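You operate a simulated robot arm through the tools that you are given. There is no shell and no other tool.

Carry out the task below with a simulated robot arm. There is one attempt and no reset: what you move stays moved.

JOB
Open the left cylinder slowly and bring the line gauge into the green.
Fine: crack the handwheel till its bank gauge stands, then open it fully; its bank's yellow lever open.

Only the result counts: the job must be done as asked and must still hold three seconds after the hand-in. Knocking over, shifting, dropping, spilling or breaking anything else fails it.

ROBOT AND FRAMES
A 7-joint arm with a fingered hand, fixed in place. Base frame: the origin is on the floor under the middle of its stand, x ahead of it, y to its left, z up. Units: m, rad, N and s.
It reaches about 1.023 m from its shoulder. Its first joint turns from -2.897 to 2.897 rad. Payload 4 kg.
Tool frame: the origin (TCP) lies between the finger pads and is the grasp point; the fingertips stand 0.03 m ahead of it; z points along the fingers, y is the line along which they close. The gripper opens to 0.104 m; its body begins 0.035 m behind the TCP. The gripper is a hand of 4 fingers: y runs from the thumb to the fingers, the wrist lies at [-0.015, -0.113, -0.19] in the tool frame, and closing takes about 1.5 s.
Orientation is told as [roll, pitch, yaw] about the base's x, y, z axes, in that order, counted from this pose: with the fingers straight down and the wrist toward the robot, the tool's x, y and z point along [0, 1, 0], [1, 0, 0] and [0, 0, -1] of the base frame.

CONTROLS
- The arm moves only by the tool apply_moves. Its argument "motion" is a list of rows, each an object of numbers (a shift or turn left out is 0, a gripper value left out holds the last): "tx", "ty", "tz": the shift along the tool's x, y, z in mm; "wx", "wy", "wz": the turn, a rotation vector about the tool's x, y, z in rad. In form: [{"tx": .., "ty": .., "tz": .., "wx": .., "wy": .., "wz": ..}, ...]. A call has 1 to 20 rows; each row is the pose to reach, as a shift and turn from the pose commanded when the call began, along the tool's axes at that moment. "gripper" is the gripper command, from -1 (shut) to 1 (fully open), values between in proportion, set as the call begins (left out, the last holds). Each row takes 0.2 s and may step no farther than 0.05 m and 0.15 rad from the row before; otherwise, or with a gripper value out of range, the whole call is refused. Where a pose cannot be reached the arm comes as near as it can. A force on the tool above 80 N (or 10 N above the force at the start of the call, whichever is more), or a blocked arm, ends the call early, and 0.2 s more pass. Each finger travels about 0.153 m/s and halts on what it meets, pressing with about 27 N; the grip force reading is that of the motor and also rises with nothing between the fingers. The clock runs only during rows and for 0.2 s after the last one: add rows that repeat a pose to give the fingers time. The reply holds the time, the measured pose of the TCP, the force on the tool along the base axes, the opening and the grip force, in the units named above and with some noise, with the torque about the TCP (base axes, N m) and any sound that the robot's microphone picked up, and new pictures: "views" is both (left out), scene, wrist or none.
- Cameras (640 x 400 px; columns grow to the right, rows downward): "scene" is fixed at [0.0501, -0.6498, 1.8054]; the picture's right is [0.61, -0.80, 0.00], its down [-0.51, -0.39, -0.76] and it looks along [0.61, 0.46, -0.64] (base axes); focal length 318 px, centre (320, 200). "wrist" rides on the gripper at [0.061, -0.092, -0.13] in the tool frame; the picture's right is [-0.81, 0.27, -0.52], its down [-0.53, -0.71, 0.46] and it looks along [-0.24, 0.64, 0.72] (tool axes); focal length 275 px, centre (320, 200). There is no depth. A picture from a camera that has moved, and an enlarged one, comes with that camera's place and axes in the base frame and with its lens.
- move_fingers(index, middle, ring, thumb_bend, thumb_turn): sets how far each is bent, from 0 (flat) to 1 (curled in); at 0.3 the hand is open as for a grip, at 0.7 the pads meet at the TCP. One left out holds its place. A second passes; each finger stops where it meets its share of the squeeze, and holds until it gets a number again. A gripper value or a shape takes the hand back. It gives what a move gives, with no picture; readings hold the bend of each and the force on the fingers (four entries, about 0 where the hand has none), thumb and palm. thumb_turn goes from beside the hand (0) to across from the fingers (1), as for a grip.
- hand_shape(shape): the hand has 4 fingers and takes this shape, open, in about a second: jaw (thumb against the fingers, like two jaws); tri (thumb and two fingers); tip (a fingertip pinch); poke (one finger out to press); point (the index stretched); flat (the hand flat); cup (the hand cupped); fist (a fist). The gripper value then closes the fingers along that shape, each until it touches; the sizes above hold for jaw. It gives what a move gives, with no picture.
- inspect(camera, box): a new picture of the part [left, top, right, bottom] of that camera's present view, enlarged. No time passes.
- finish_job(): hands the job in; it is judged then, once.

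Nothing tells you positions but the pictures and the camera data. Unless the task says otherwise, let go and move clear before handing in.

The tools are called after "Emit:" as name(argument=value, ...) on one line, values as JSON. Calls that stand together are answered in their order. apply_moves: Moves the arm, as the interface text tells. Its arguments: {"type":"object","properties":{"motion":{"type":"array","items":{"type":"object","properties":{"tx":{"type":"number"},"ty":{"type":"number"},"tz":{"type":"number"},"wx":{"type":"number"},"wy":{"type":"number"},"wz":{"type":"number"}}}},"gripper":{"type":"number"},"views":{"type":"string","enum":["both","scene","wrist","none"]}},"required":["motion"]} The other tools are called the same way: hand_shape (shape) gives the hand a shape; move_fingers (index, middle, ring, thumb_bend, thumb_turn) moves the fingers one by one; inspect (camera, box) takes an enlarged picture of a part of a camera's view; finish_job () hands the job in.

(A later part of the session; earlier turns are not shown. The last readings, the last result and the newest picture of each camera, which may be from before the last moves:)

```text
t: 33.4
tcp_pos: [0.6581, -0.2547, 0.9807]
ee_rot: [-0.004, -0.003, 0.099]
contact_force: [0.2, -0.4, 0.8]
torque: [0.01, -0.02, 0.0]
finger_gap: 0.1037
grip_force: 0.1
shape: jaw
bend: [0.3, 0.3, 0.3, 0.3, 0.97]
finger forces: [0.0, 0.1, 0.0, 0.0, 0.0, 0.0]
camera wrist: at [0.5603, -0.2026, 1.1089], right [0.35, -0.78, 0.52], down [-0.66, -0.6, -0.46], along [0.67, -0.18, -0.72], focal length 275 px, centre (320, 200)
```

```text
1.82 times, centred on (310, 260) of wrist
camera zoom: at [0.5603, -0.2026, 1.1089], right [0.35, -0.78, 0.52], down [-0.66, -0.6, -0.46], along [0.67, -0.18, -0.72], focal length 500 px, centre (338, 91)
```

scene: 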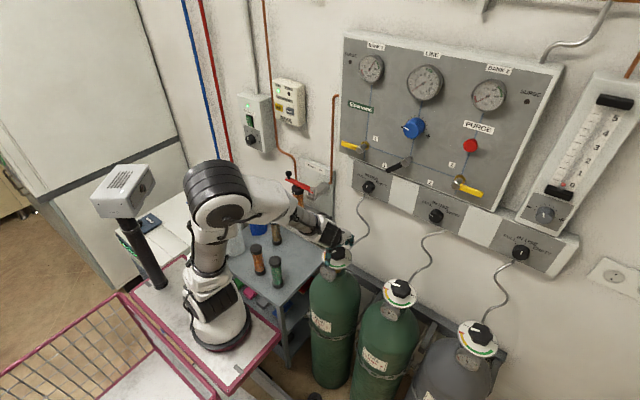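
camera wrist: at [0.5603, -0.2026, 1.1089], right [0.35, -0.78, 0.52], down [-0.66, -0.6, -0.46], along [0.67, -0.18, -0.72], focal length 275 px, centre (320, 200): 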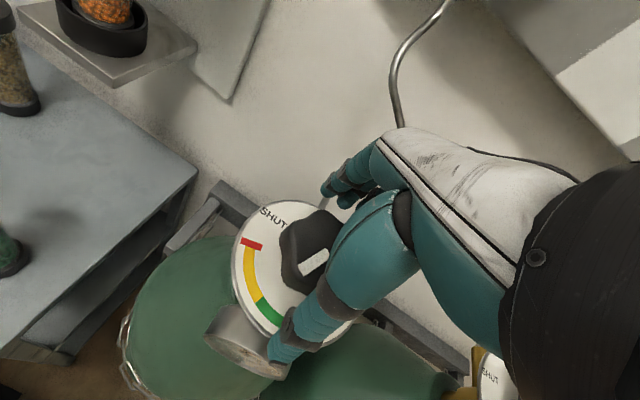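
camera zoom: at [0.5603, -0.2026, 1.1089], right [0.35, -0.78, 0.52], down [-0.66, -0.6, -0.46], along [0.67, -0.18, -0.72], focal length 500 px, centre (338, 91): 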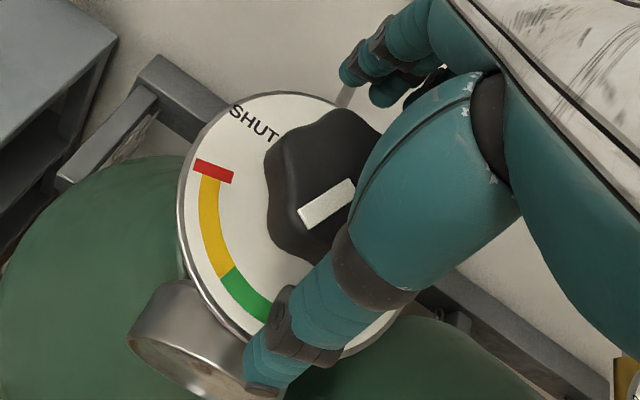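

The pointer is now near the end of the yellow arc, about 49° open. The slip came from gripping with the thumb on a lobe crest, so I'll rotate back with the hand open until the thumb faces a valley (yaw about -0.98) and go a few millimetres deeper.

Emit:
apply_moves(motion=[{"wz": 0.14}, {"wz": 0.28}, {"wz": 0.42}, {"wz": 0.56}, {"wz": 0.7}, {"wz": 0.84}, {"wz": 0.98}, {"wz": 1.08}, {"wz": 1.08, "tz": 4}, {"wz": 1.08, "tz": 4}])

Emit:
inspect(camera="wrist", box=[200, 150, 420, 370])

Emit:
inspect(camera="scene", box=[290, 190, 400, 290])

Emit:
inspect(camera="scene", box=[335, 30, 415, 90])

```text
t: 35.6
tcp_pos: [0.6594, -0.2561, 0.9761]
ee_rot: [0.001, -0.002, -0.982]
contact_force: [-0.4, 0.2, -0.1]
torque: [-0.01, 0.01, 0.02]
finger_gap: 0.1037
grip_force: 0.2
shape: jaw
bend: [0.3, 0.3, 0.3, 0.3, 0.97]
finger forces: [0.0, 0.1, 0.1, 0.0, 0.0, 0.0]
camera wrist: at [0.6579, -0.1443, 1.105], right [-0.52, -0.68, 0.52], down [-0.84, 0.3, -0.46], along [0.16, -0.67, -0.72], focal length 275 px, centre (320, 200)
```

scene: 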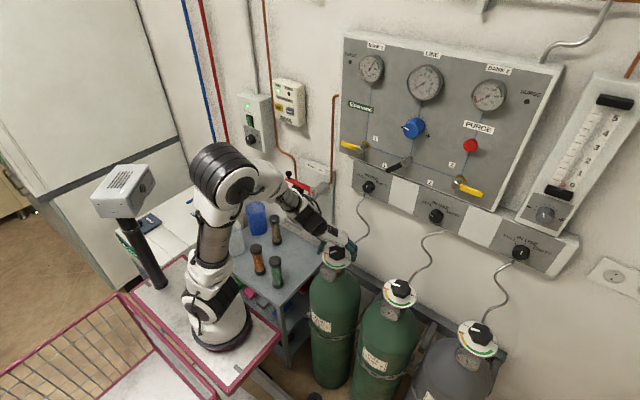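
wrist: 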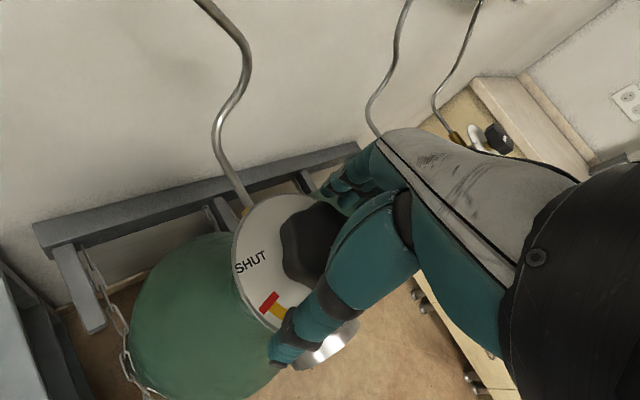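

```text
1.82 times, centred on (310, 260) of wrist
camera zoom: at [0.6579, -0.1443, 1.105], right [-0.52, -0.68, 0.52], down [-0.84, 0.3, -0.46], along [0.16, -0.67, -0.72], focal length 500 px, centre (338, 91)
```

zoom: 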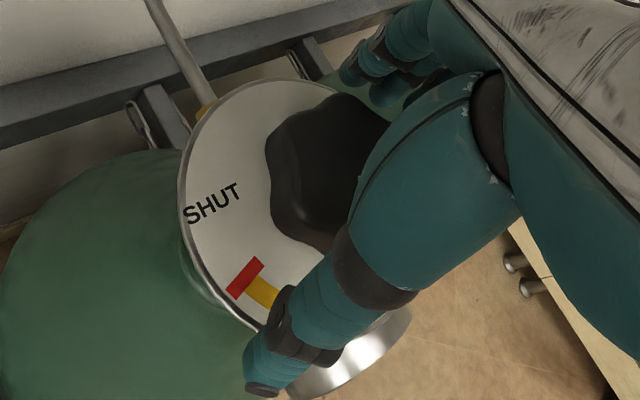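

```text
4.00 times, centred on (345, 240) of scene
camera zoom: at [0.0501, -0.6498, 1.8054], right [0.61, -0.8, 0.0], down [-0.51, -0.39, -0.76], along [0.61, 0.46, -0.64], focal length 1271 px, centre (220, 40)
```

zoom: 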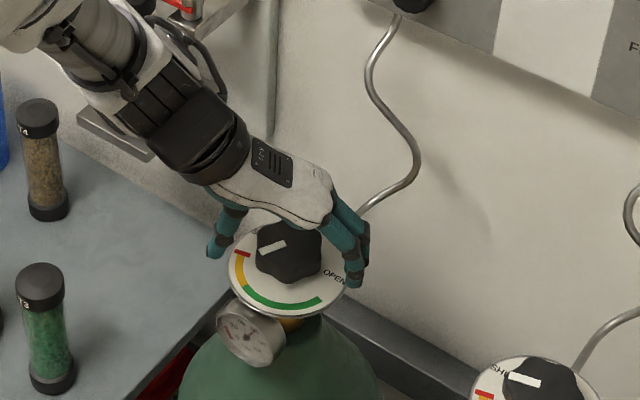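

```text
6.67 times, centred on (375, 60) of scene
camera zoom: at [0.0501, -0.6498, 1.8054], right [0.61, -0.8, 0.0], down [-0.51, -0.39, -0.76], along [0.61, 0.46, -0.64], focal length 2118 px, centre (-47, 1133)
```

zoom: 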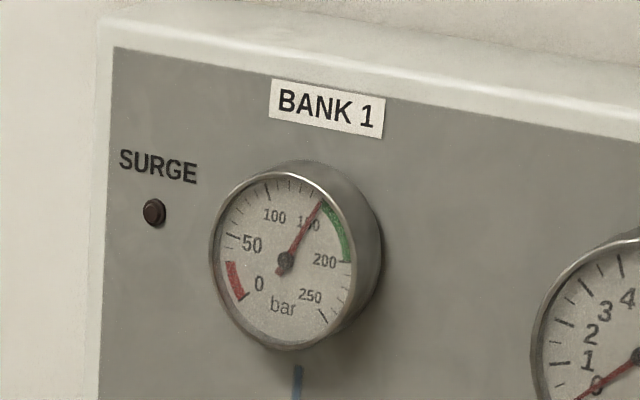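

The pointer is visible, clearly off SHUT toward green. I'll close the grip with the thumb in the valley.

Emit:
apply_moves(motion=[{"tx": 0}, {"tx": 0}, {"tx": 0}, {"tx": 0}, {"tx": 0}, {"tx": 0}, {"tx": 0}, {"tx": 0}], gripper=-1, views="none")

Emit:
inspect(camera="scene", box=[290, 190, 400, 290])

Emit:
inspect(camera="wrist", box=[200, 150, 420, 370])

```text
t: 37.4
tcp_pos: [0.659, -0.2559, 0.9751]
ee_rot: [0.001, -0.002, -0.981]
contact_force: [-4.2, 4.4, -3.8]
torque: [0.13, 0.09, -0.03]
finger_gap: 0.0523
grip_force: 26.7
shape: jaw
bend: [0.73, 0.42, 0.43, 0.72, 1.0]
finger forces: [13.7, 7.1, 0.0, 0.0, 25.7, 0.0]
```

```text
4.00 times, centred on (345, 240) of scene
camera zoom: at [0.0501, -0.6498, 1.8054], right [0.61, -0.8, 0.0], down [-0.51, -0.39, -0.76], along [0.61, 0.46, -0.64], focal length 1271 px, centre (220, 40)
```

zoom: 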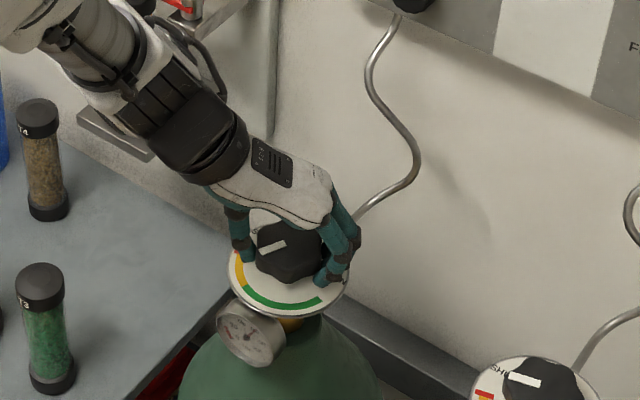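

```text
1.82 times, centred on (310, 260) of wrist
camera zoom: at [0.6577, -0.1442, 1.1049], right [-0.52, -0.68, 0.52], down [-0.84, 0.3, -0.46], along [0.16, -0.67, -0.72], focal length 500 px, centre (338, 91)
```

zoom: 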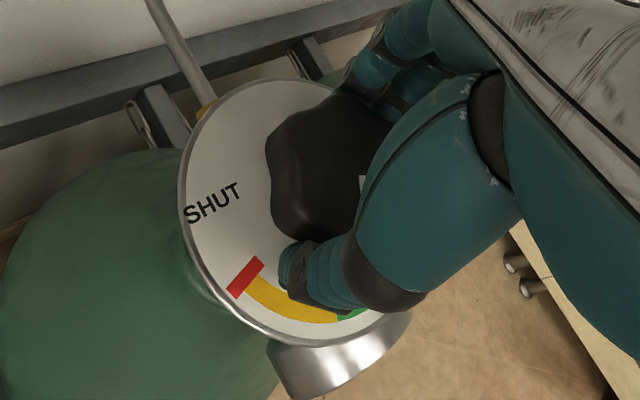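

I have contact from thumb, index and middle again. I'll turn 0.5 rad slowly and check that the knob follows.

Emit:
apply_moves(motion=[{"wz": -0.06}, {"wz": -0.12}, {"wz": -0.18}, {"wz": -0.24}, {"wz": -0.3}, {"wz": -0.36}, {"wz": -0.42}, {"wz": -0.48}, {"wz": -0.48}], views="none")

Emit:
inspect(camera="scene", box=[290, 190, 400, 290])

Emit:
inspect(camera="wrist", box=[200, 150, 420, 370])

Emit:
inspect(camera="scene", box=[335, 30, 415, 90])

```text
t: 39.4
tcp_pos: [0.6581, -0.2548, 0.9763]
ee_rot: [-0.002, 0.0, -0.502]
contact_force: [-9.1, -0.1, -6.7]
torque: [0.06, 0.24, -0.01]
finger_gap: 0.0512
grip_force: 27.2
shape: jaw
bend: [0.74, 0.42, 0.43, 0.72, 1.0]
finger forces: [13.4, 7.5, 0.0, 0.0, 28.7, 0.0]
```

```text
4.00 times, centred on (345, 240) of scene
camera zoom: at [0.0501, -0.6498, 1.8054], right [0.61, -0.8, 0.0], down [-0.51, -0.39, -0.76], along [0.61, 0.46, -0.64], focal length 1271 px, centre (220, 40)
```

zoom: 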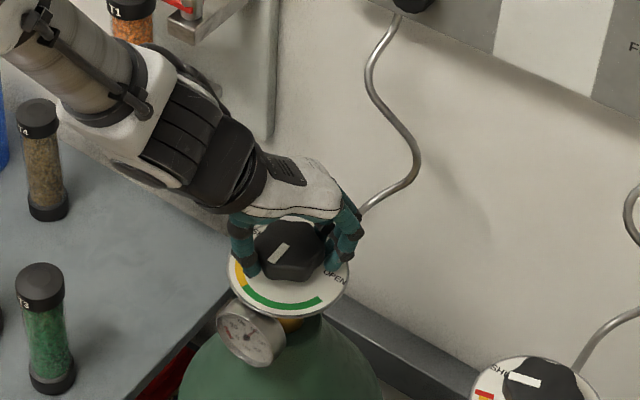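

```text
1.82 times, centred on (310, 260) of wrist
camera zoom: at [0.606, -0.1574, 1.1052], right [-0.15, -0.84, 0.52], down [-0.88, -0.13, -0.46], along [0.45, -0.52, -0.72], focal length 500 px, centre (338, 91)
```

zoom: 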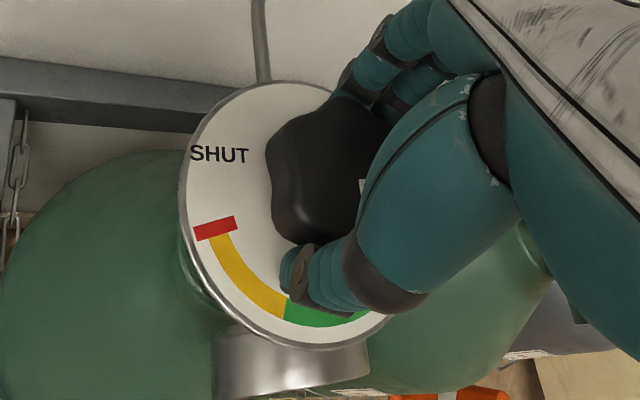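

```text
6.67 times, centred on (375, 60) of scene
camera zoom: at [0.0501, -0.6498, 1.8054], right [0.61, -0.8, 0.0], down [-0.51, -0.39, -0.76], along [0.61, 0.46, -0.64], focal length 2118 px, centre (-47, 1133)
```

zoom: 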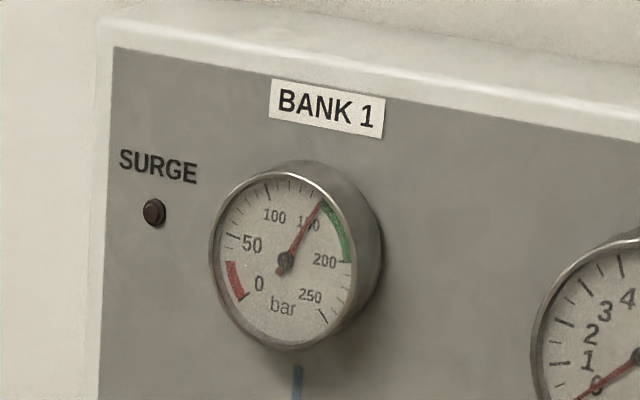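

The knob follows the hand with the pointer now in the green arc, and the gauge is steady. I'll continue in 0.5 rad steps.

Emit:
apply_moves(motion=[{"wz": -0.06}, {"wz": -0.12}, {"wz": -0.18}, {"wz": -0.24}, {"wz": -0.3}, {"wz": -0.36}, {"wz": -0.42}, {"wz": -0.48}, {"wz": -0.48}], views="none")

Emit:
inspect(camera="scene", box=[290, 190, 400, 290])

Emit:
inspect(camera="wrist", box=[200, 150, 420, 370])

```text
t: 41.4
tcp_pos: [0.6574, -0.2571, 0.9768]
ee_rot: [-0.002, -0.004, -0.021]
contact_force: [-11.6, -5.7, -2.0]
torque: [-0.08, 0.3, -0.05]
finger_gap: 0.0513
grip_force: 27.3
shape: jaw
bend: [0.74, 0.43, 0.43, 0.71, 1.0]
finger forces: [12.3, 6.8, 0.0, 0.0, 30.3, 0.1]
```

```text
4.00 times, centred on (345, 240) of scene
camera zoom: at [0.0501, -0.6498, 1.8054], right [0.61, -0.8, 0.0], down [-0.51, -0.39, -0.76], along [0.61, 0.46, -0.64], focal length 1271 px, centre (220, 40)
```

zoom: 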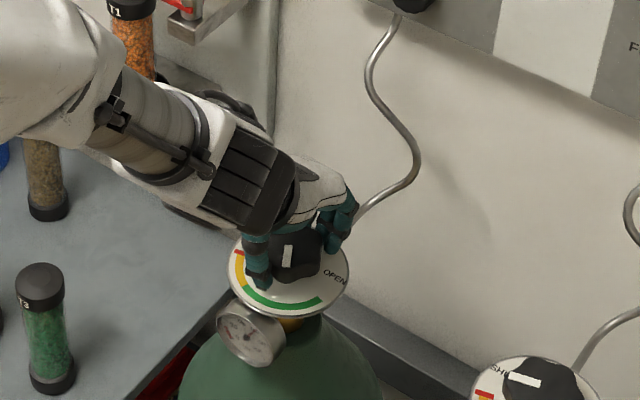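

```text
1.82 times, centred on (310, 260) of wrist
camera zoom: at [0.566, -0.1927, 1.1049], right [0.26, -0.82, 0.52], down [-0.72, -0.52, -0.46], along [0.64, -0.26, -0.72], focal length 500 px, centre (338, 91)
```

zoom: 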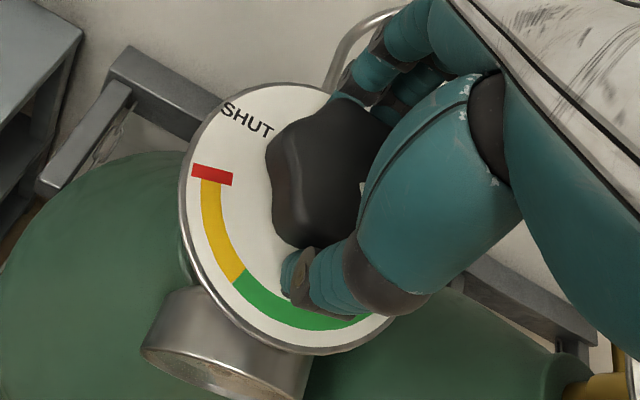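

The pointer is about mid-green. I'll continue.

Emit:
apply_moves(motion=[{"wz": -0.06}, {"wz": -0.12}, {"wz": -0.18}, {"wz": -0.24}, {"wz": -0.3}, {"wz": -0.36}, {"wz": -0.42}, {"wz": -0.48}, {"wz": -0.48}], views="none")

Emit:
inspect(camera="scene", box=[290, 190, 400, 290])

Emit:
inspect(camera="wrist", box=[200, 150, 420, 370])

```text
t: 43.4
tcp_pos: [0.6586, -0.2572, 0.9765]
ee_rot: [-0.001, -0.002, 0.459]
contact_force: [-11.0, -12.1, -6.6]
torque: [-0.27, 0.29, -0.06]
finger_gap: 0.0506
grip_force: 26.9
shape: jaw
bend: [0.74, 0.44, 0.43, 0.69, 1.0]
finger forces: [10.9, 5.4, 0.1, 0.0, 31.5, 0.1]
```

```text
4.00 times, centred on (345, 240) of scene
camera zoom: at [0.0501, -0.6498, 1.8054], right [0.61, -0.8, 0.0], down [-0.51, -0.39, -0.76], along [0.61, 0.46, -0.64], focal length 1271 px, centre (220, 40)
```

zoom: 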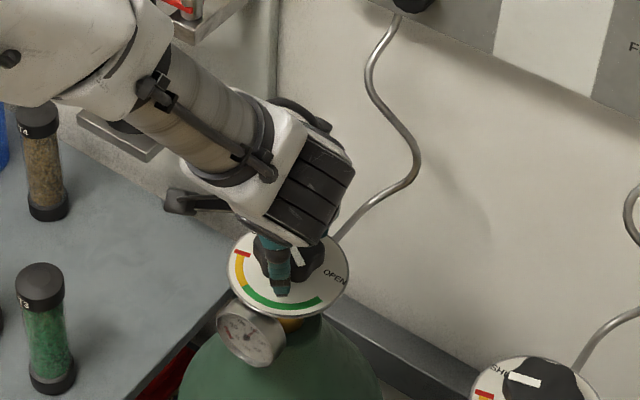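

```text
1.82 times, centred on (310, 260) of wrist
camera zoom: at [0.5475, -0.2417, 1.1054], right [0.6, -0.6, 0.52], down [-0.4, -0.79, -0.46], along [0.69, 0.07, -0.72], focal length 500 px, centre (338, 91)
```

zoom: 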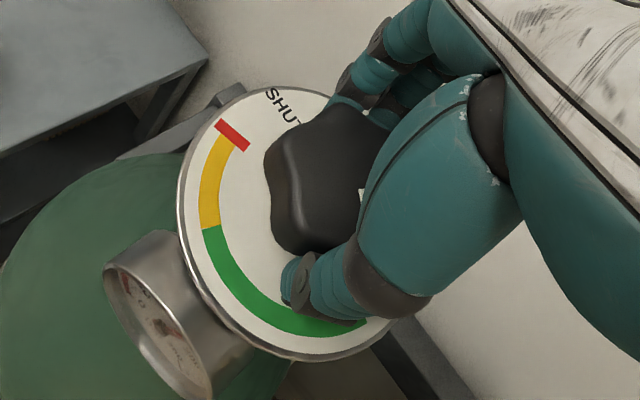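

The pointer is nearing the end of the green arc. I'll continue toward the open stop in smaller steps, watching the torque.

Emit:
apply_moves(motion=[{"wz": -0.06}, {"wz": -0.12}, {"wz": -0.18}, {"wz": -0.24}, {"wz": -0.3}, {"wz": -0.36}, {"wz": -0.36}], views="none")

Emit:
inspect(camera="scene", box=[290, 190, 400, 290])

Emit:
inspect(camera="wrist", box=[200, 150, 420, 370])

```text
t: 45.0
tcp_pos: [0.6587, -0.256, 0.9755]
ee_rot: [-0.004, 0.0, 0.819]
contact_force: [-8.4, -18.5, -2.9]
torque: [-0.51, 0.24, -0.19]
finger_gap: 0.0506
grip_force: 26.9
shape: jaw
bend: [0.74, 0.45, 0.43, 0.69, 1.0]
finger forces: [9.9, 4.9, 0.0, 0.1, 32.7, 0.0]
```

```text
4.00 times, centred on (345, 240) of scene
camera zoom: at [0.0501, -0.6498, 1.8054], right [0.61, -0.8, 0.0], down [-0.51, -0.39, -0.76], along [0.61, 0.46, -0.64], focal length 1271 px, centre (220, 40)
```

zoom: 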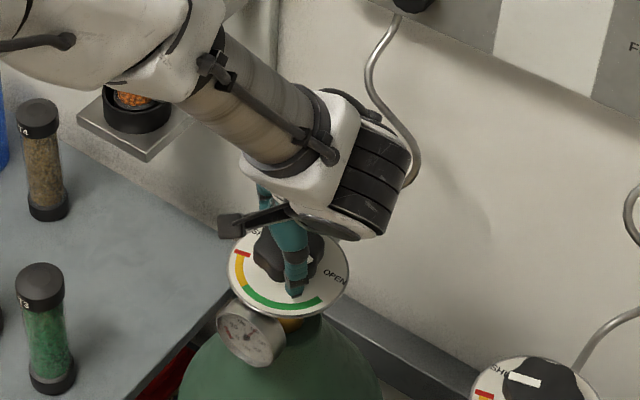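

```text
1.82 times, centred on (310, 260) of wrist
camera zoom: at [0.55, -0.2809, 1.1052], right [0.78, -0.35, 0.52], down [-0.1, -0.89, -0.45], along [0.62, 0.3, -0.72], focal length 500 px, centre (338, 91)
```

zoom: 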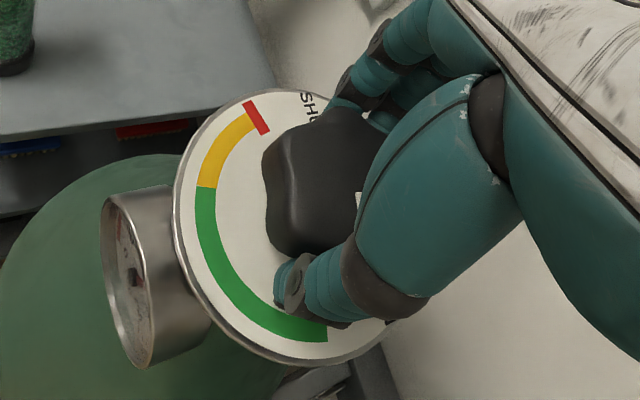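

The torque is rising slightly (-0.19 Nm), so the stop may be near. I'll turn a bit more.

Emit:
apply_moves(motion=[{"wz": -0.05}, {"wz": -0.1}, {"wz": -0.15}, {"wz": -0.2}, {"wz": -0.2}], views="none")

Emit:
inspect(camera="scene", box=[290, 190, 400, 290])

Emit:
inspect(camera="wrist", box=[200, 150, 420, 370])

```text
t: 46.2
tcp_pos: [0.6577, -0.2562, 0.9762]
ee_rot: [-0.003, 0.002, 1.019]
contact_force: [-8.3, -14.3, -1.0]
torque: [-0.35, 0.22, -0.21]
finger_gap: 0.05
grip_force: 27.5
shape: jaw
bend: [0.74, 0.46, 0.43, 0.69, 0.98]
finger forces: [8.2, 3.9, 0.1, 0.0, 29.3, 0.0]
```

```text
4.00 times, centred on (345, 240) of scene
camera zoom: at [0.0501, -0.6498, 1.8054], right [0.61, -0.8, 0.0], down [-0.51, -0.39, -0.76], along [0.61, 0.46, -0.64], focal length 1271 px, centre (220, 40)
```

zoom: 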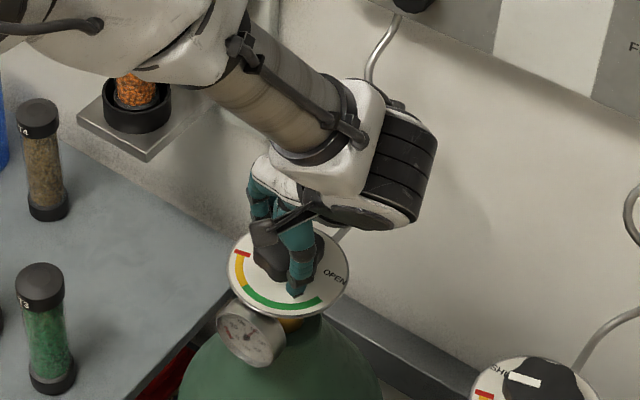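

```text
1.82 times, centred on (310, 260) of wrist
camera zoom: at [0.557, -0.3011, 1.1056], right [0.83, -0.19, 0.52], down [0.08, -0.89, -0.45], along [0.55, 0.42, -0.72], focal length 500 px, centre (338, 91)
```

zoom: 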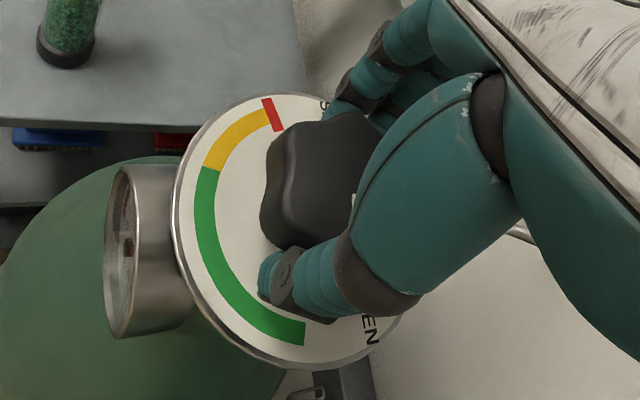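

The thumb has begun to creep relative to the knob, which suggests the open stop. I'll release and look at where the pointer stands.

Emit:
apply_moves(motion=[{"tx": 0}, {"tx": 0}, {"tx": 0}, {"tx": 0}, {"tx": 0}, {"tx": 0}, {"tx": 0}], gripper=1, views="none")

Emit:
inspect(camera="scene", box=[290, 190, 400, 290])

Emit:
inspect(camera="wrist", box=[200, 150, 420, 370])

Emit:
inspect(camera="scene", box=[335, 30, 415, 90])

```text
t: 47.8
tcp_pos: [0.6583, -0.2558, 0.9763]
ee_rot: [-0.003, 0.0, 1.017]
contact_force: [-0.1, -0.1, -0.7]
torque: [-0.01, -0.01, -0.01]
finger_gap: 0.1035
grip_force: 0.0
shape: jaw
bend: [0.3, 0.3, 0.3, 0.3, 0.98]
finger forces: [0.0, 0.1, 0.1, 0.0, 0.1, 0.0]
```

```text
4.00 times, centred on (345, 240) of scene
camera zoom: at [0.0501, -0.6498, 1.8054], right [0.61, -0.8, 0.0], down [-0.51, -0.39, -0.76], along [0.61, 0.46, -0.64], focal length 1271 px, centre (220, 40)
```

zoom: 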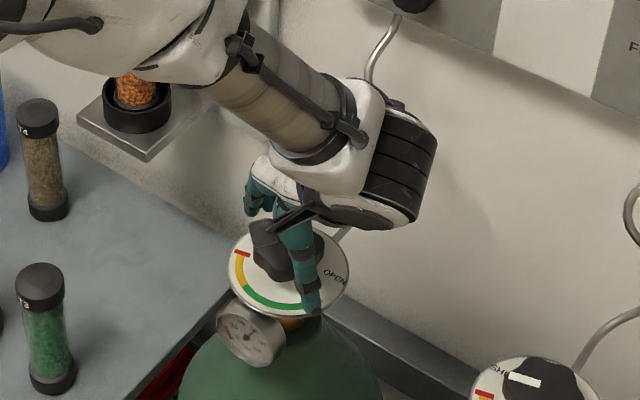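

```text
1.82 times, centred on (310, 260) of wrist
camera zoom: at [0.5572, -0.3007, 1.1056], right [0.83, -0.19, 0.52], down [0.08, -0.89, -0.45], along [0.55, 0.42, -0.72], focal length 500 px, centre (338, 91)
```

zoom: 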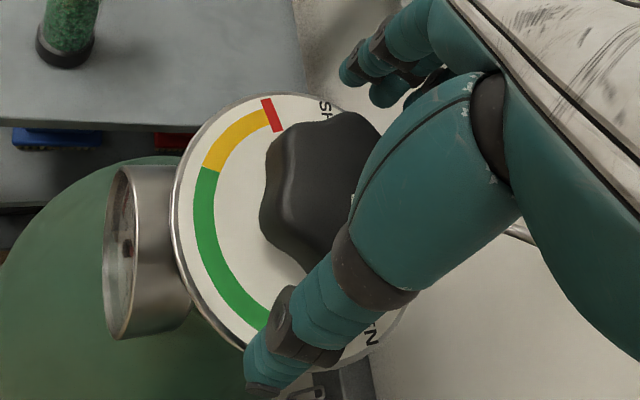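

```text
6.67 times, centred on (375, 60) of scene
camera zoom: at [0.0501, -0.6498, 1.8054], right [0.61, -0.8, 0.0], down [-0.51, -0.39, -0.76], along [0.61, 0.46, -0.64], focal length 2118 px, centre (-47, 1133)
```

zoom: 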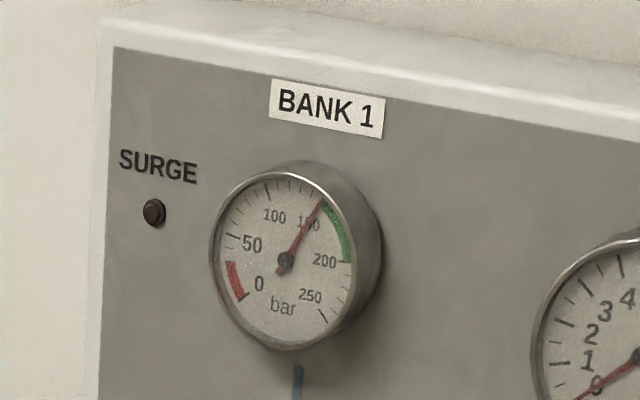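

The pointer is hidden by the hand, so I'll rotate the open hand back to expose it.

Emit:
apply_moves(motion=[{"wz": 0.14}, {"wz": 0.28}, {"wz": 0.42}, {"wz": 0.56}, {"wz": 0.7}, {"wz": 0.84}, {"wz": 0.98}, {"wz": 1.12}, {"wz": 1.26}, {"wz": 1.4}, {"wz": 1.54}, {"wz": 1.68}, {"wz": 1.82}, {"wz": 1.96}, {"wz": 1.96}], views="wrist")

Emit:
inspect(camera="scene", box=[290, 190, 400, 290])

```text
t: 51.0
tcp_pos: [0.6596, -0.2547, 0.9756]
ee_rot: [0.002, -0.003, -0.942]
contact_force: [-0.1, -0.5, 0.5]
torque: [-0.03, 0.02, -0.03]
finger_gap: 0.1039
grip_force: 0.1
shape: jaw
bend: [0.3, 0.3, 0.3, 0.3, 0.97]
finger forces: [0.0, 0.1, 0.1, 0.0, 0.0, 0.0]
camera wrist: at [0.6534, -0.1441, 1.1052], right [-0.49, -0.7, 0.52], down [-0.85, 0.26, -0.46], along [0.18, -0.67, -0.72], focal length 275 px, centre (320, 200)
```

wrist: 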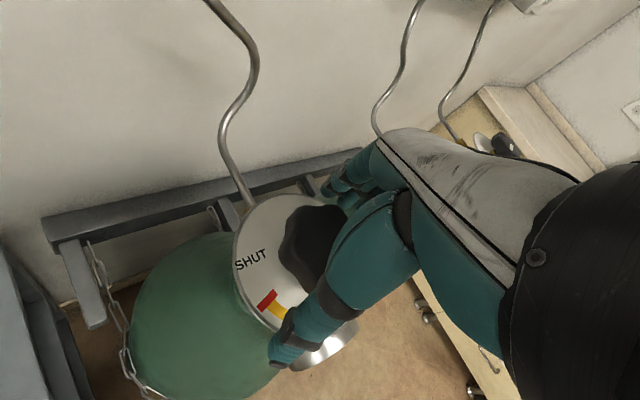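

```text
4.00 times, centred on (345, 240) of scene
camera zoom: at [0.0501, -0.6498, 1.8054], right [0.61, -0.8, 0.0], down [-0.51, -0.39, -0.76], along [0.61, 0.46, -0.64], focal length 1271 px, centre (220, 40)
```

zoom: 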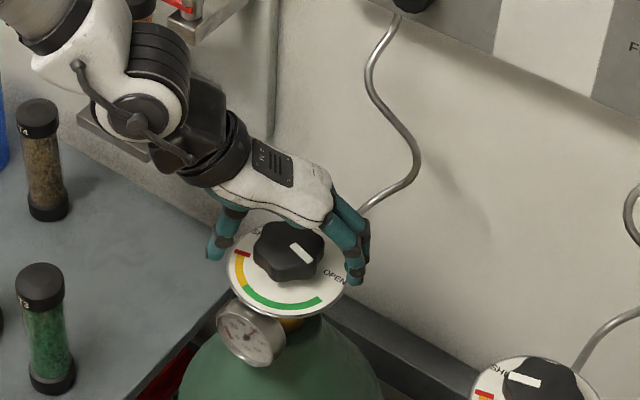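

The pointer is at the very end of the green arc, about 153° from SHUT. To be sure it is against the stop, I'll regrip with the thumb in a valley and nudge it a little further.

Emit:
apply_moves(motion=[{"wz": -0.13}, {"wz": -0.26}, {"wz": -0.39}, {"wz": -0.52}, {"wz": -0.65}, {"wz": -0.77}, {"wz": -0.77}], views="none")

Emit:
apply_moves(motion=[{"tx": 0}, {"tx": 0}, {"tx": 0}, {"tx": 0}, {"tx": 0}, {"tx": 0}, {"tx": 0}, {"tx": 0}], gripper=-1, views="none")

Emit:
inspect(camera="scene", box=[290, 190, 400, 290])

Emit:
apply_moves(motion=[{"wz": -0.05}, {"wz": -0.1}, {"wz": -0.15}, {"wz": -0.2}, {"wz": -0.2}], views="none")

Emit:
inspect(camera="scene", box=[290, 190, 400, 290])

Emit:
inspect(camera="wrist", box=[200, 150, 420, 370])

```text
t: 52.6
tcp_pos: [0.6596, -0.254, 0.975]
ee_rot: [-0.003, -0.004, -0.167]
contact_force: [1.2, 0.1, -0.5]
torque: [-0.05, -0.03, -0.04]
finger_gap: 0.1038
grip_force: 0.1
shape: jaw
bend: [0.3, 0.3, 0.3, 0.3, 0.98]
finger forces: [0.0, 0.0, 0.0, 0.0, 0.0, 0.1]
```

```text
t: 54.4
tcp_pos: [0.6589, -0.2562, 0.9754]
ee_rot: [0.0, -0.001, -0.171]
contact_force: [-4.1, 0.8, -1.3]
torque: [0.03, 0.09, -0.08]
finger_gap: 0.052
grip_force: 26.8
shape: jaw
bend: [0.74, 0.43, 0.45, 0.71, 1.0]
finger forces: [13.6, 7.5, 0.0, 0.0, 24.4, 0.0]
```

```text
4.00 times, centred on (345, 240) of scene
camera zoom: at [0.0501, -0.6498, 1.8054], right [0.61, -0.8, 0.0], down [-0.51, -0.39, -0.76], along [0.61, 0.46, -0.64], focal length 1271 px, centre (220, 40)
```

zoom: 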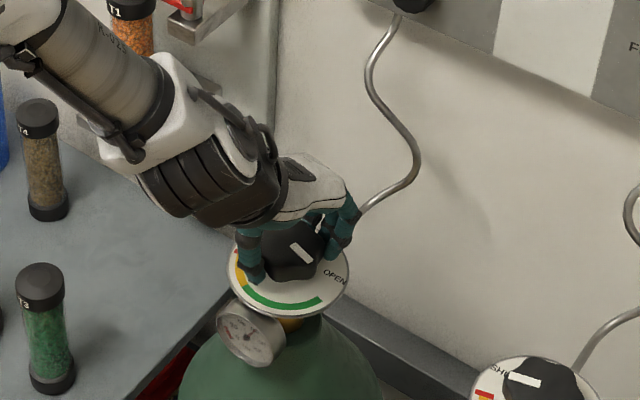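

```text
t: 55.6
tcp_pos: [0.657, -0.2565, 0.9764]
ee_rot: [-0.001, -0.003, 0.028]
contact_force: [-2.5, -11.8, 0.3]
torque: [-0.29, 0.08, -0.56]
finger_gap: 0.0511
grip_force: 26.5
shape: jaw
bend: [0.74, 0.44, 0.45, 0.71, 0.98]
finger forces: [11.6, 12.6, 0.2, 0.0, 24.7, 0.1]
```

```text
4.00 times, centred on (345, 240) of scene
camera zoom: at [0.0501, -0.6498, 1.8054], right [0.61, -0.8, 0.0], down [-0.51, -0.39, -0.76], along [0.61, 0.46, -0.64], focal length 1271 px, centre (220, 40)
```

zoom: 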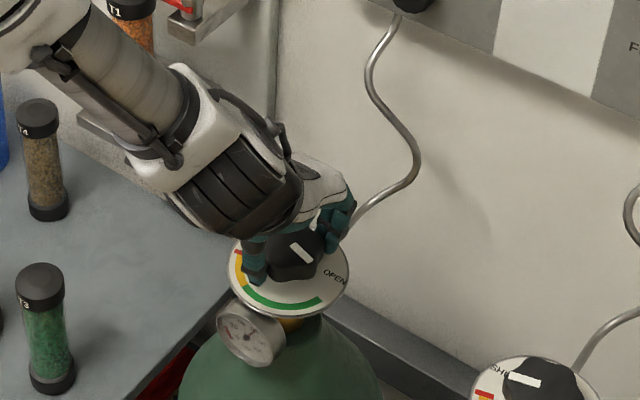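

```text
1.82 times, centred on (310, 260) of wrist
camera zoom: at [0.5634, -0.197, 1.1053], right [0.3, -0.8, 0.52], down [-0.7, -0.55, -0.46], along [0.65, -0.23, -0.72], focal length 500 px, centre (338, 91)
```

zoom: 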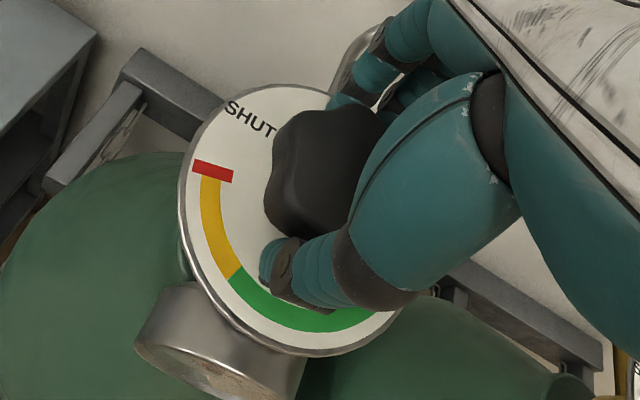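

The torque rose to -0.56 Nm while the pointer stayed put, so the wheel is at its open stop. I'll release and lift straight up.

Emit:
apply_moves(motion=[{"wz": 0.06}, {"wz": 0.12}, {"wz": 0.12}, {"wz": 0.12}, {"wz": 0.12}, {"wz": 0.12}, {"wz": 0.12}], gripper=1, views="none")

Emit:
apply_moves(motion=[{"tz": -20}, {"tz": -50}, {"tz": -85}, {"tz": -120}, {"tz": -150}, {"tz": -150}])

Emit:
inspect(camera="scene", box=[290, 190, 400, 290])

Emit:
inspect(camera="wrist", box=[160, 230, 340, 400])

```text
t: 57.2
tcp_pos: [0.6578, -0.2553, 0.9753]
ee_rot: [-0.002, -0.002, -0.092]
contact_force: [0.7, 0.5, -0.8]
torque: [0.01, 0.01, 0.02]
finger_gap: 0.1034
grip_force: 0.0
shape: jaw
bend: [0.3, 0.3, 0.3, 0.3, 0.98]
finger forces: [0.0, 0.0, 0.0, 0.0, 0.0, 0.0]
```

```text
t: 58.6
tcp_pos: [0.6591, -0.2536, 1.1259]
ee_rot: [-0.001, -0.002, -0.09]
contact_force: [0.2, -0.8, 0.0]
torque: [0.0, 0.03, 0.04]
finger_gap: 0.1035
grip_force: 0.1
shape: jaw
bend: [0.3, 0.3, 0.3, 0.3, 0.98]
finger forces: [0.0, 0.1, 0.0, 0.0, 0.0, 0.1]
camera wrist: at [0.5719, -0.1837, 1.2548], right [0.2, -0.83, 0.52], down [-0.76, -0.47, -0.46], along [0.62, -0.3, -0.72], focal length 275 px, centre (320, 200)
```

scene: 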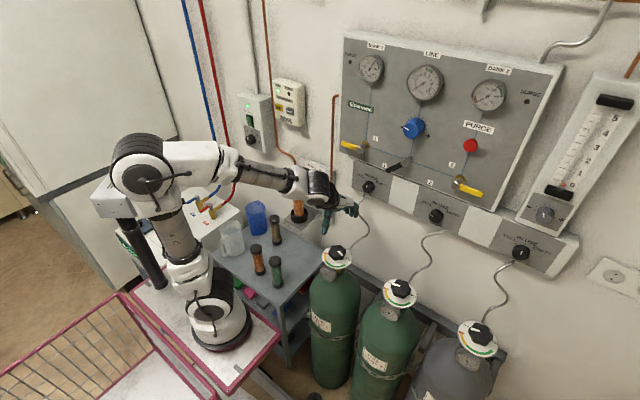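
wrist: 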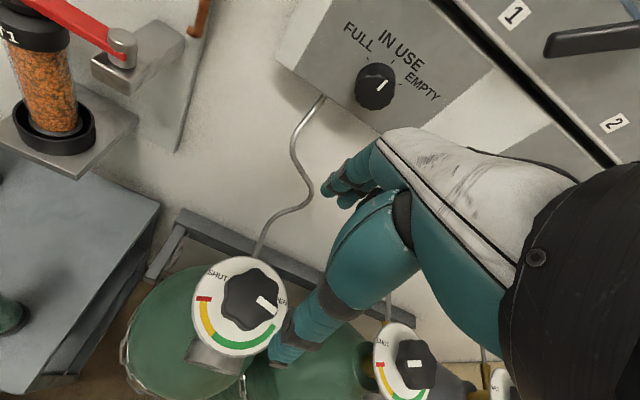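

```text
4.00 times, centred on (345, 240) of scene
camera zoom: at [0.0501, -0.6498, 1.8054], right [0.61, -0.8, 0.0], down [-0.51, -0.39, -0.76], along [0.61, 0.46, -0.64], focal length 1271 px, centre (220, 40)
```

zoom: 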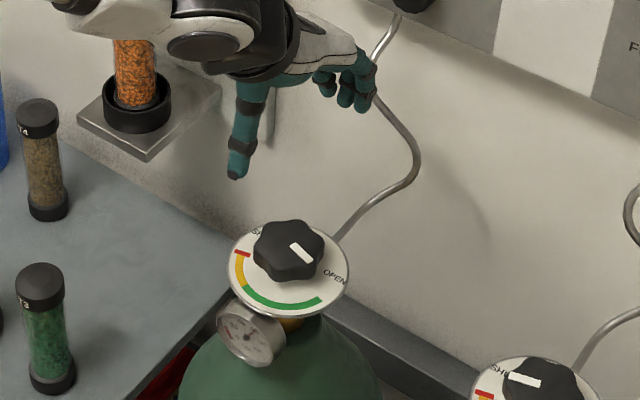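

```text
2.35 times, centred on (250, 315) of wrist
camera zoom: at [0.5719, -0.1837, 1.2548], right [0.2, -0.83, 0.52], down [-0.76, -0.47, -0.46], along [0.62, -0.3, -0.72], focal length 648 px, centre (485, -71)
```

zoom: 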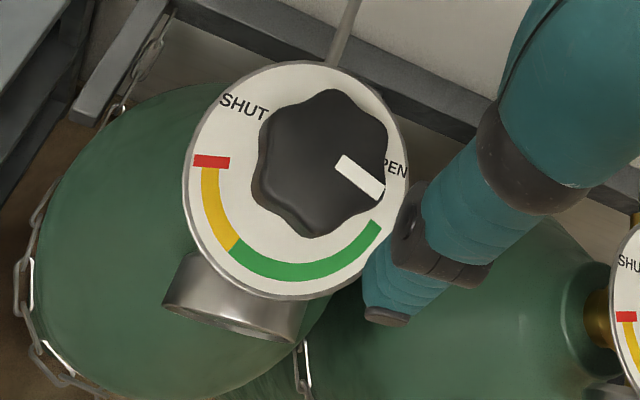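

The left wheel is confirmed fully open, with the pointer at the green end. Next is the yellow lever. I'll lift, pull back from the wall and pitch the hand forward so the fingers point at the panel.

Emit:
apply_moves(motion=[{"tx": -1, "ty": -10, "tz": -45, "wz": -0.02}, {"tx": -2, "ty": -24, "tz": -90, "wz": -0.04}, {"tx": -3, "ty": -38, "tz": -134, "wz": -0.06}, {"tx": -4, "ty": -50, "tz": -178, "wz": -0.08}, {"tx": -5, "ty": -60, "tz": -220, "wz": -0.09}, {"tx": -5, "ty": -60, "tz": -220, "wz": -0.09}], views="none")

Emit:
apply_moves(motion=[{"wx": -0.13}, {"wx": -0.26}, {"wx": -0.39}, {"wx": -0.52}, {"wx": -0.65}, {"wx": -0.78}, {"wx": -0.91}, {"wx": -1.04}, {"wx": -1.17}, {"wx": -1.3}, {"wx": -1.43}, {"wx": -1.56}, {"wx": -1.5708}, {"wx": -1.5708}])

Emit:
inspect(camera="wrist", box=[0, 160, 360, 400])

Emit:
inspect(camera="scene", box=[330, 110, 430, 190])

```text
t: 60.0
tcp_pos: [0.5996, -0.2545, 1.3466]
ee_rot: [-0.002, -0.002, -0.001]
contact_force: [-0.4, 0.4, -0.6]
torque: [0.02, -0.05, -0.03]
finger_gap: 0.1034
grip_force: 0.1
shape: jaw
bend: [0.3, 0.3, 0.3, 0.3, 0.98]
finger forces: [0.0, 0.0, 0.0, 0.0, 0.1, 0.0]
```

```text
t: 63.0
tcp_pos: [0.608, -0.2657, 1.3585]
ee_rot: [-2.504, -1.568, 2.507]
contact_force: [-0.4, 0.0, -0.7]
torque: [-0.01, 0.01, -0.02]
finger_gap: 0.1038
grip_force: 0.1
shape: jaw
bend: [0.3, 0.3, 0.3, 0.3, 0.98]
finger forces: [0.0, 0.0, 0.1, 0.0, 0.1, 0.0]
out of reach, approached as far as the arm can: row 11, 12, 13, 14
camera wrist: at [0.4766, -0.2039, 1.265], right [-0.52, -0.81, 0.28], down [0.46, -0.53, -0.71], along [0.72, -0.24, 0.65], focal length 275 px, centre (320, 200)
```

scene: 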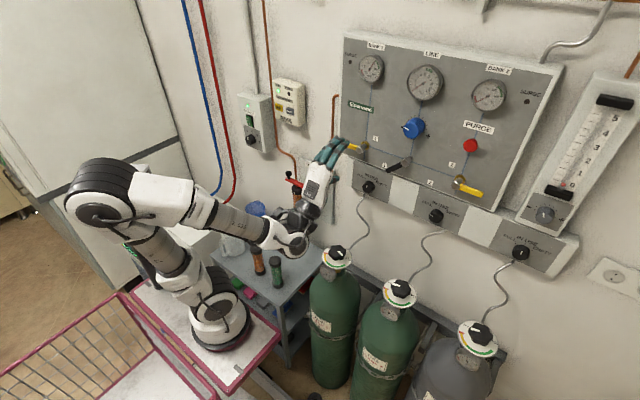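
wrist: 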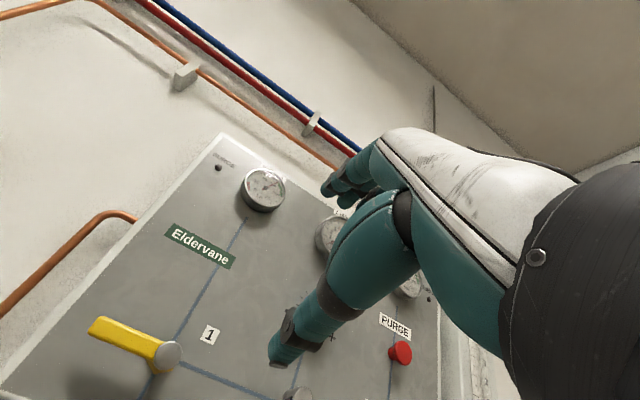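

```text
1.67 times, centred on (180, 280) of wrist
camera zoom: at [0.4766, -0.2039, 1.265], right [-0.52, -0.81, 0.28], down [0.46, -0.53, -0.71], along [0.72, -0.24, 0.65], focal length 459 px, centre (553, 67)
```

zoom: 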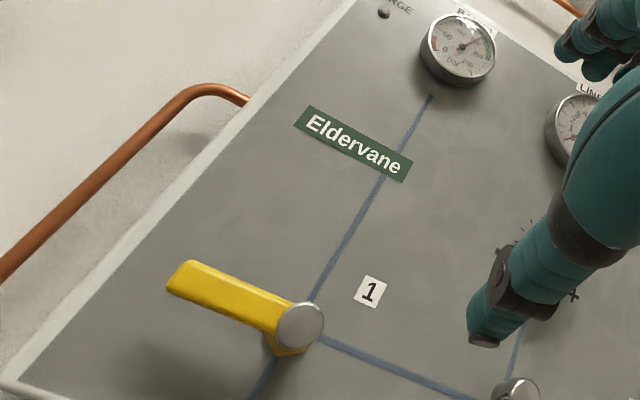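

```text
5.00 times, centred on (380, 150) of scene
camera zoom: at [0.0501, -0.6498, 1.8054], right [0.61, -0.8, 0.0], down [-0.51, -0.39, -0.76], along [0.61, 0.46, -0.64], focal length 1589 px, centre (20, 450)
```

zoom: 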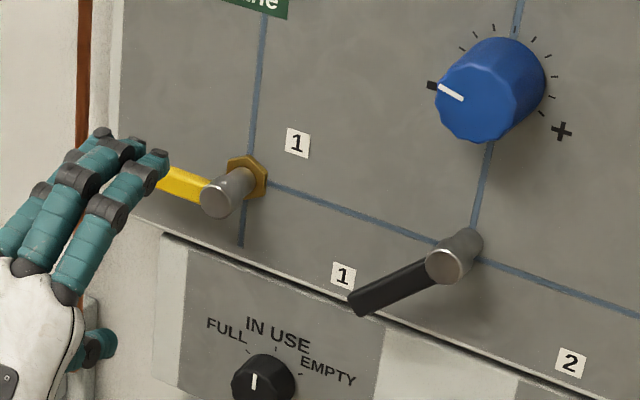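

The yellow lever's hub is near (0.808, -0.228, 1.288). Its handle points left to y≈-0.161, crosswise to the vertical feed line, so I take it as closed. With the fingers pointing at the wall, I'll bring the thumb just under the handle so it can push the handle round without gripping.

Emit:
apply_moves(motion=[{"tx": 20, "ty": -10, "tz": 24}, {"tx": 40, "ty": -22, "tz": 48}, {"tx": 60, "ty": -34, "tz": 74}, {"tx": 76, "ty": -42, "tz": 100}, {"tx": 76, "ty": -42, "tz": 120}, {"tx": 76, "ty": -42, "tz": 120}])

Emit:
inspect(camera="scene", box=[320, 100, 420, 200])

Emit:
inspect(camera="wrist", box=[100, 160, 400, 400])

```text
t: 64.4
tcp_pos: [0.7255, -0.1916, 1.3169]
ee_rot: [-2.456, -1.567, 2.455]
contact_force: [1.2, 0.1, 0.6]
torque: [0.01, 0.0, -0.01]
finger_gap: 0.104
grip_force: 0.0
shape: jaw
bend: [0.3, 0.3, 0.3, 0.3, 0.98]
finger forces: [0.0, 0.0, 0.0, 0.0, 0.0, 0.0]
out of reach, approached as far as the arm can: row 1, 2, 3
camera wrist: at [0.5941, -0.1281, 1.2238], right [-0.52, -0.81, 0.28], down [0.46, -0.53, -0.71], along [0.72, -0.24, 0.65], focal length 275 px, centre (320, 200)
```

scene: 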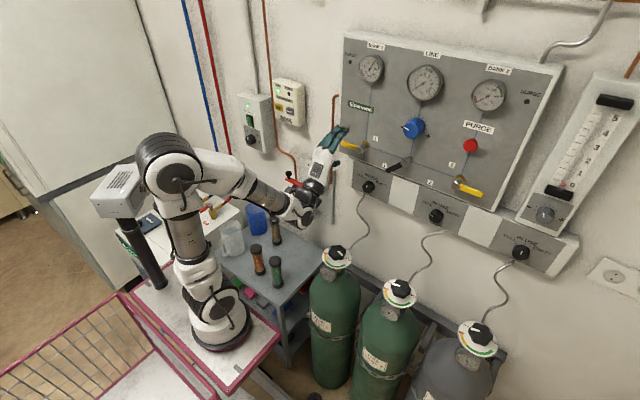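
wrist: 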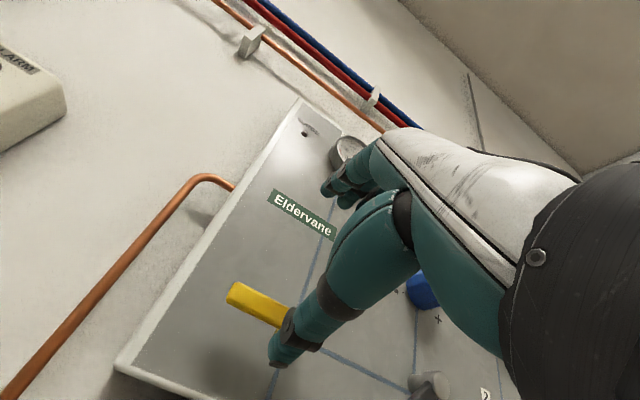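

```text
4.00 times, centred on (370, 150) of scene
camera zoom: at [0.0501, -0.6498, 1.8054], right [0.61, -0.8, 0.0], down [-0.51, -0.39, -0.76], along [0.61, 0.46, -0.64], focal length 1271 px, centre (120, 400)
```

zoom: 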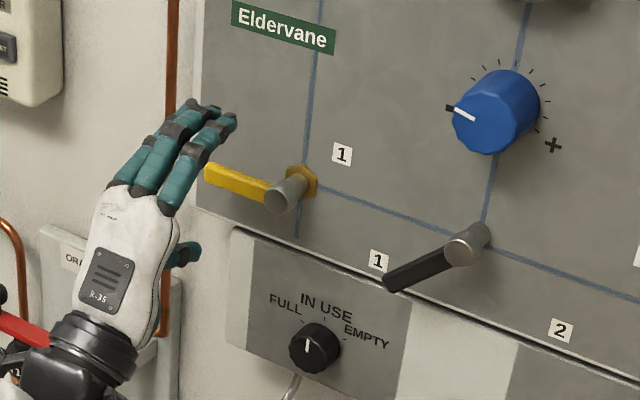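

```text
1.67 times, centred on (250, 280) of wrist
camera zoom: at [0.5941, -0.1281, 1.2238], right [-0.52, -0.81, 0.28], down [0.46, -0.53, -0.71], along [0.72, -0.24, 0.65], focal length 459 px, centre (437, 67)
```

zoom: 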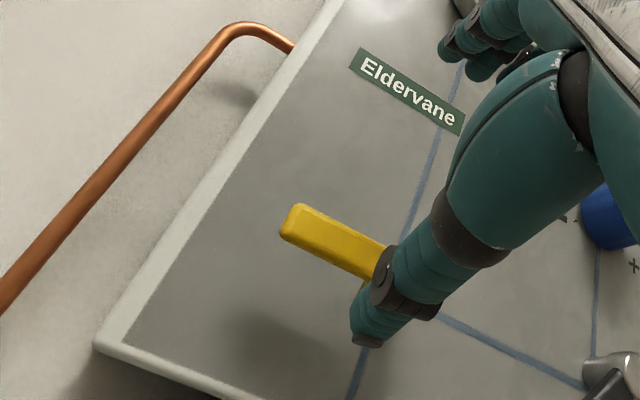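

The thumb pad is about 15 mm below the handle and the fingers are well above it. I'll move forward so the thumb tip passes beneath the handle without touching the panel.

Emit:
apply_moves(motion=[{"tx": 9, "ty": -5, "tz": 15}, {"tx": 9, "ty": -5, "tz": 30}, {"tx": 9, "ty": -5, "tz": 45}, {"tx": 9, "ty": -5, "tz": 58}, {"tx": 9, "ty": -5, "tz": 68}, {"tx": 9, "ty": -5, "tz": 68}])

Emit:
inspect(camera="scene", box=[320, 100, 420, 200])

Emit:
inspect(camera="wrist", box=[200, 200, 400, 400])

```text
t: 65.8
tcp_pos: [0.7956, -0.1809, 1.3129]
ee_rot: [-2.481, -1.567, 2.48]
contact_force: [-0.1, -0.3, 0.2]
torque: [0.01, 0.01, 0.01]
finger_gap: 0.1036
grip_force: 0.0
shape: jaw
bend: [0.3, 0.3, 0.3, 0.3, 0.98]
finger forces: [0.0, 0.1, 0.0, 0.1, 0.0, 0.0]
camera wrist: at [0.6641, -0.1188, 1.2195], right [-0.52, -0.81, 0.28], down [0.46, -0.53, -0.71], along [0.72, -0.24, 0.65], focal length 275 px, centre (320, 200)
```

scene: 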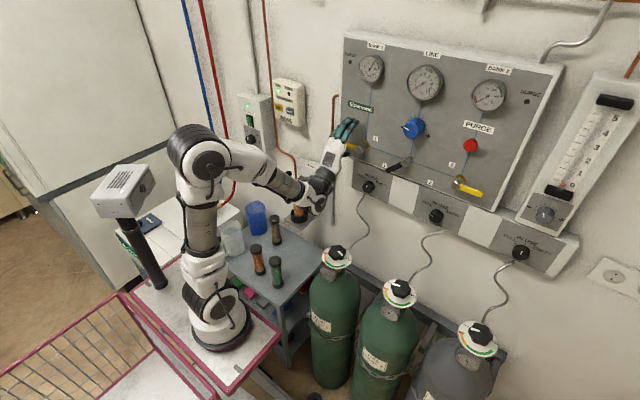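
wrist: 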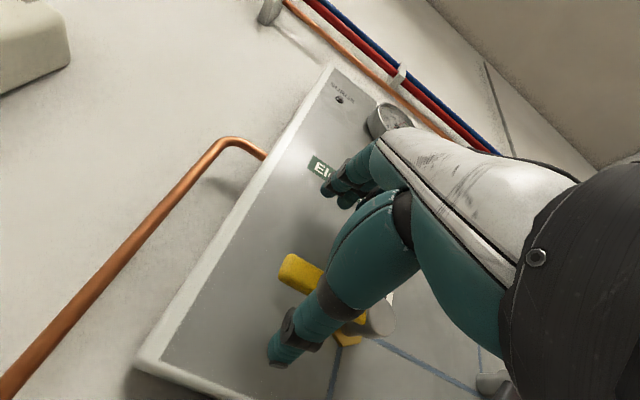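

```text
4.00 times, centred on (370, 150) of scene
camera zoom: at [0.0501, -0.6498, 1.8054], right [0.61, -0.8, 0.0], down [-0.51, -0.39, -0.76], along [0.61, 0.46, -0.64], focal length 1271 px, centre (120, 400)
```

zoom: 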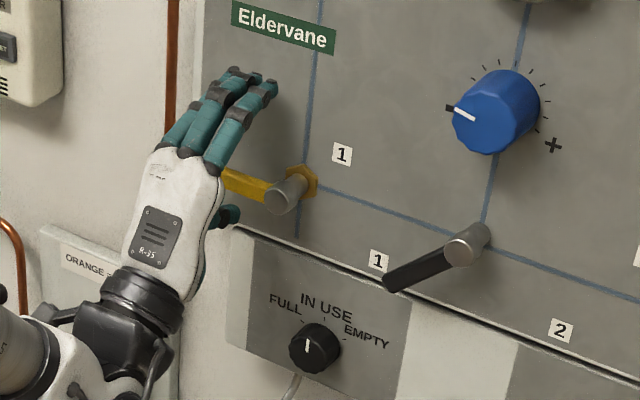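

```text
2.00 times, centred on (300, 300) of wrist
camera zoom: at [0.6641, -0.1188, 1.2195], right [-0.52, -0.81, 0.28], down [0.46, -0.53, -0.71], along [0.72, -0.24, 0.65], focal length 551 px, centre (360, 0)
```

zoom: 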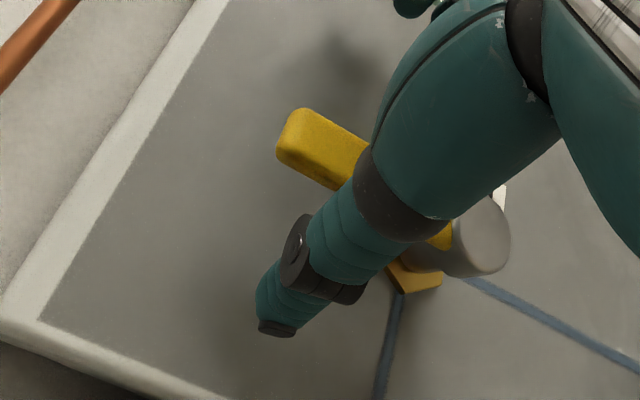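

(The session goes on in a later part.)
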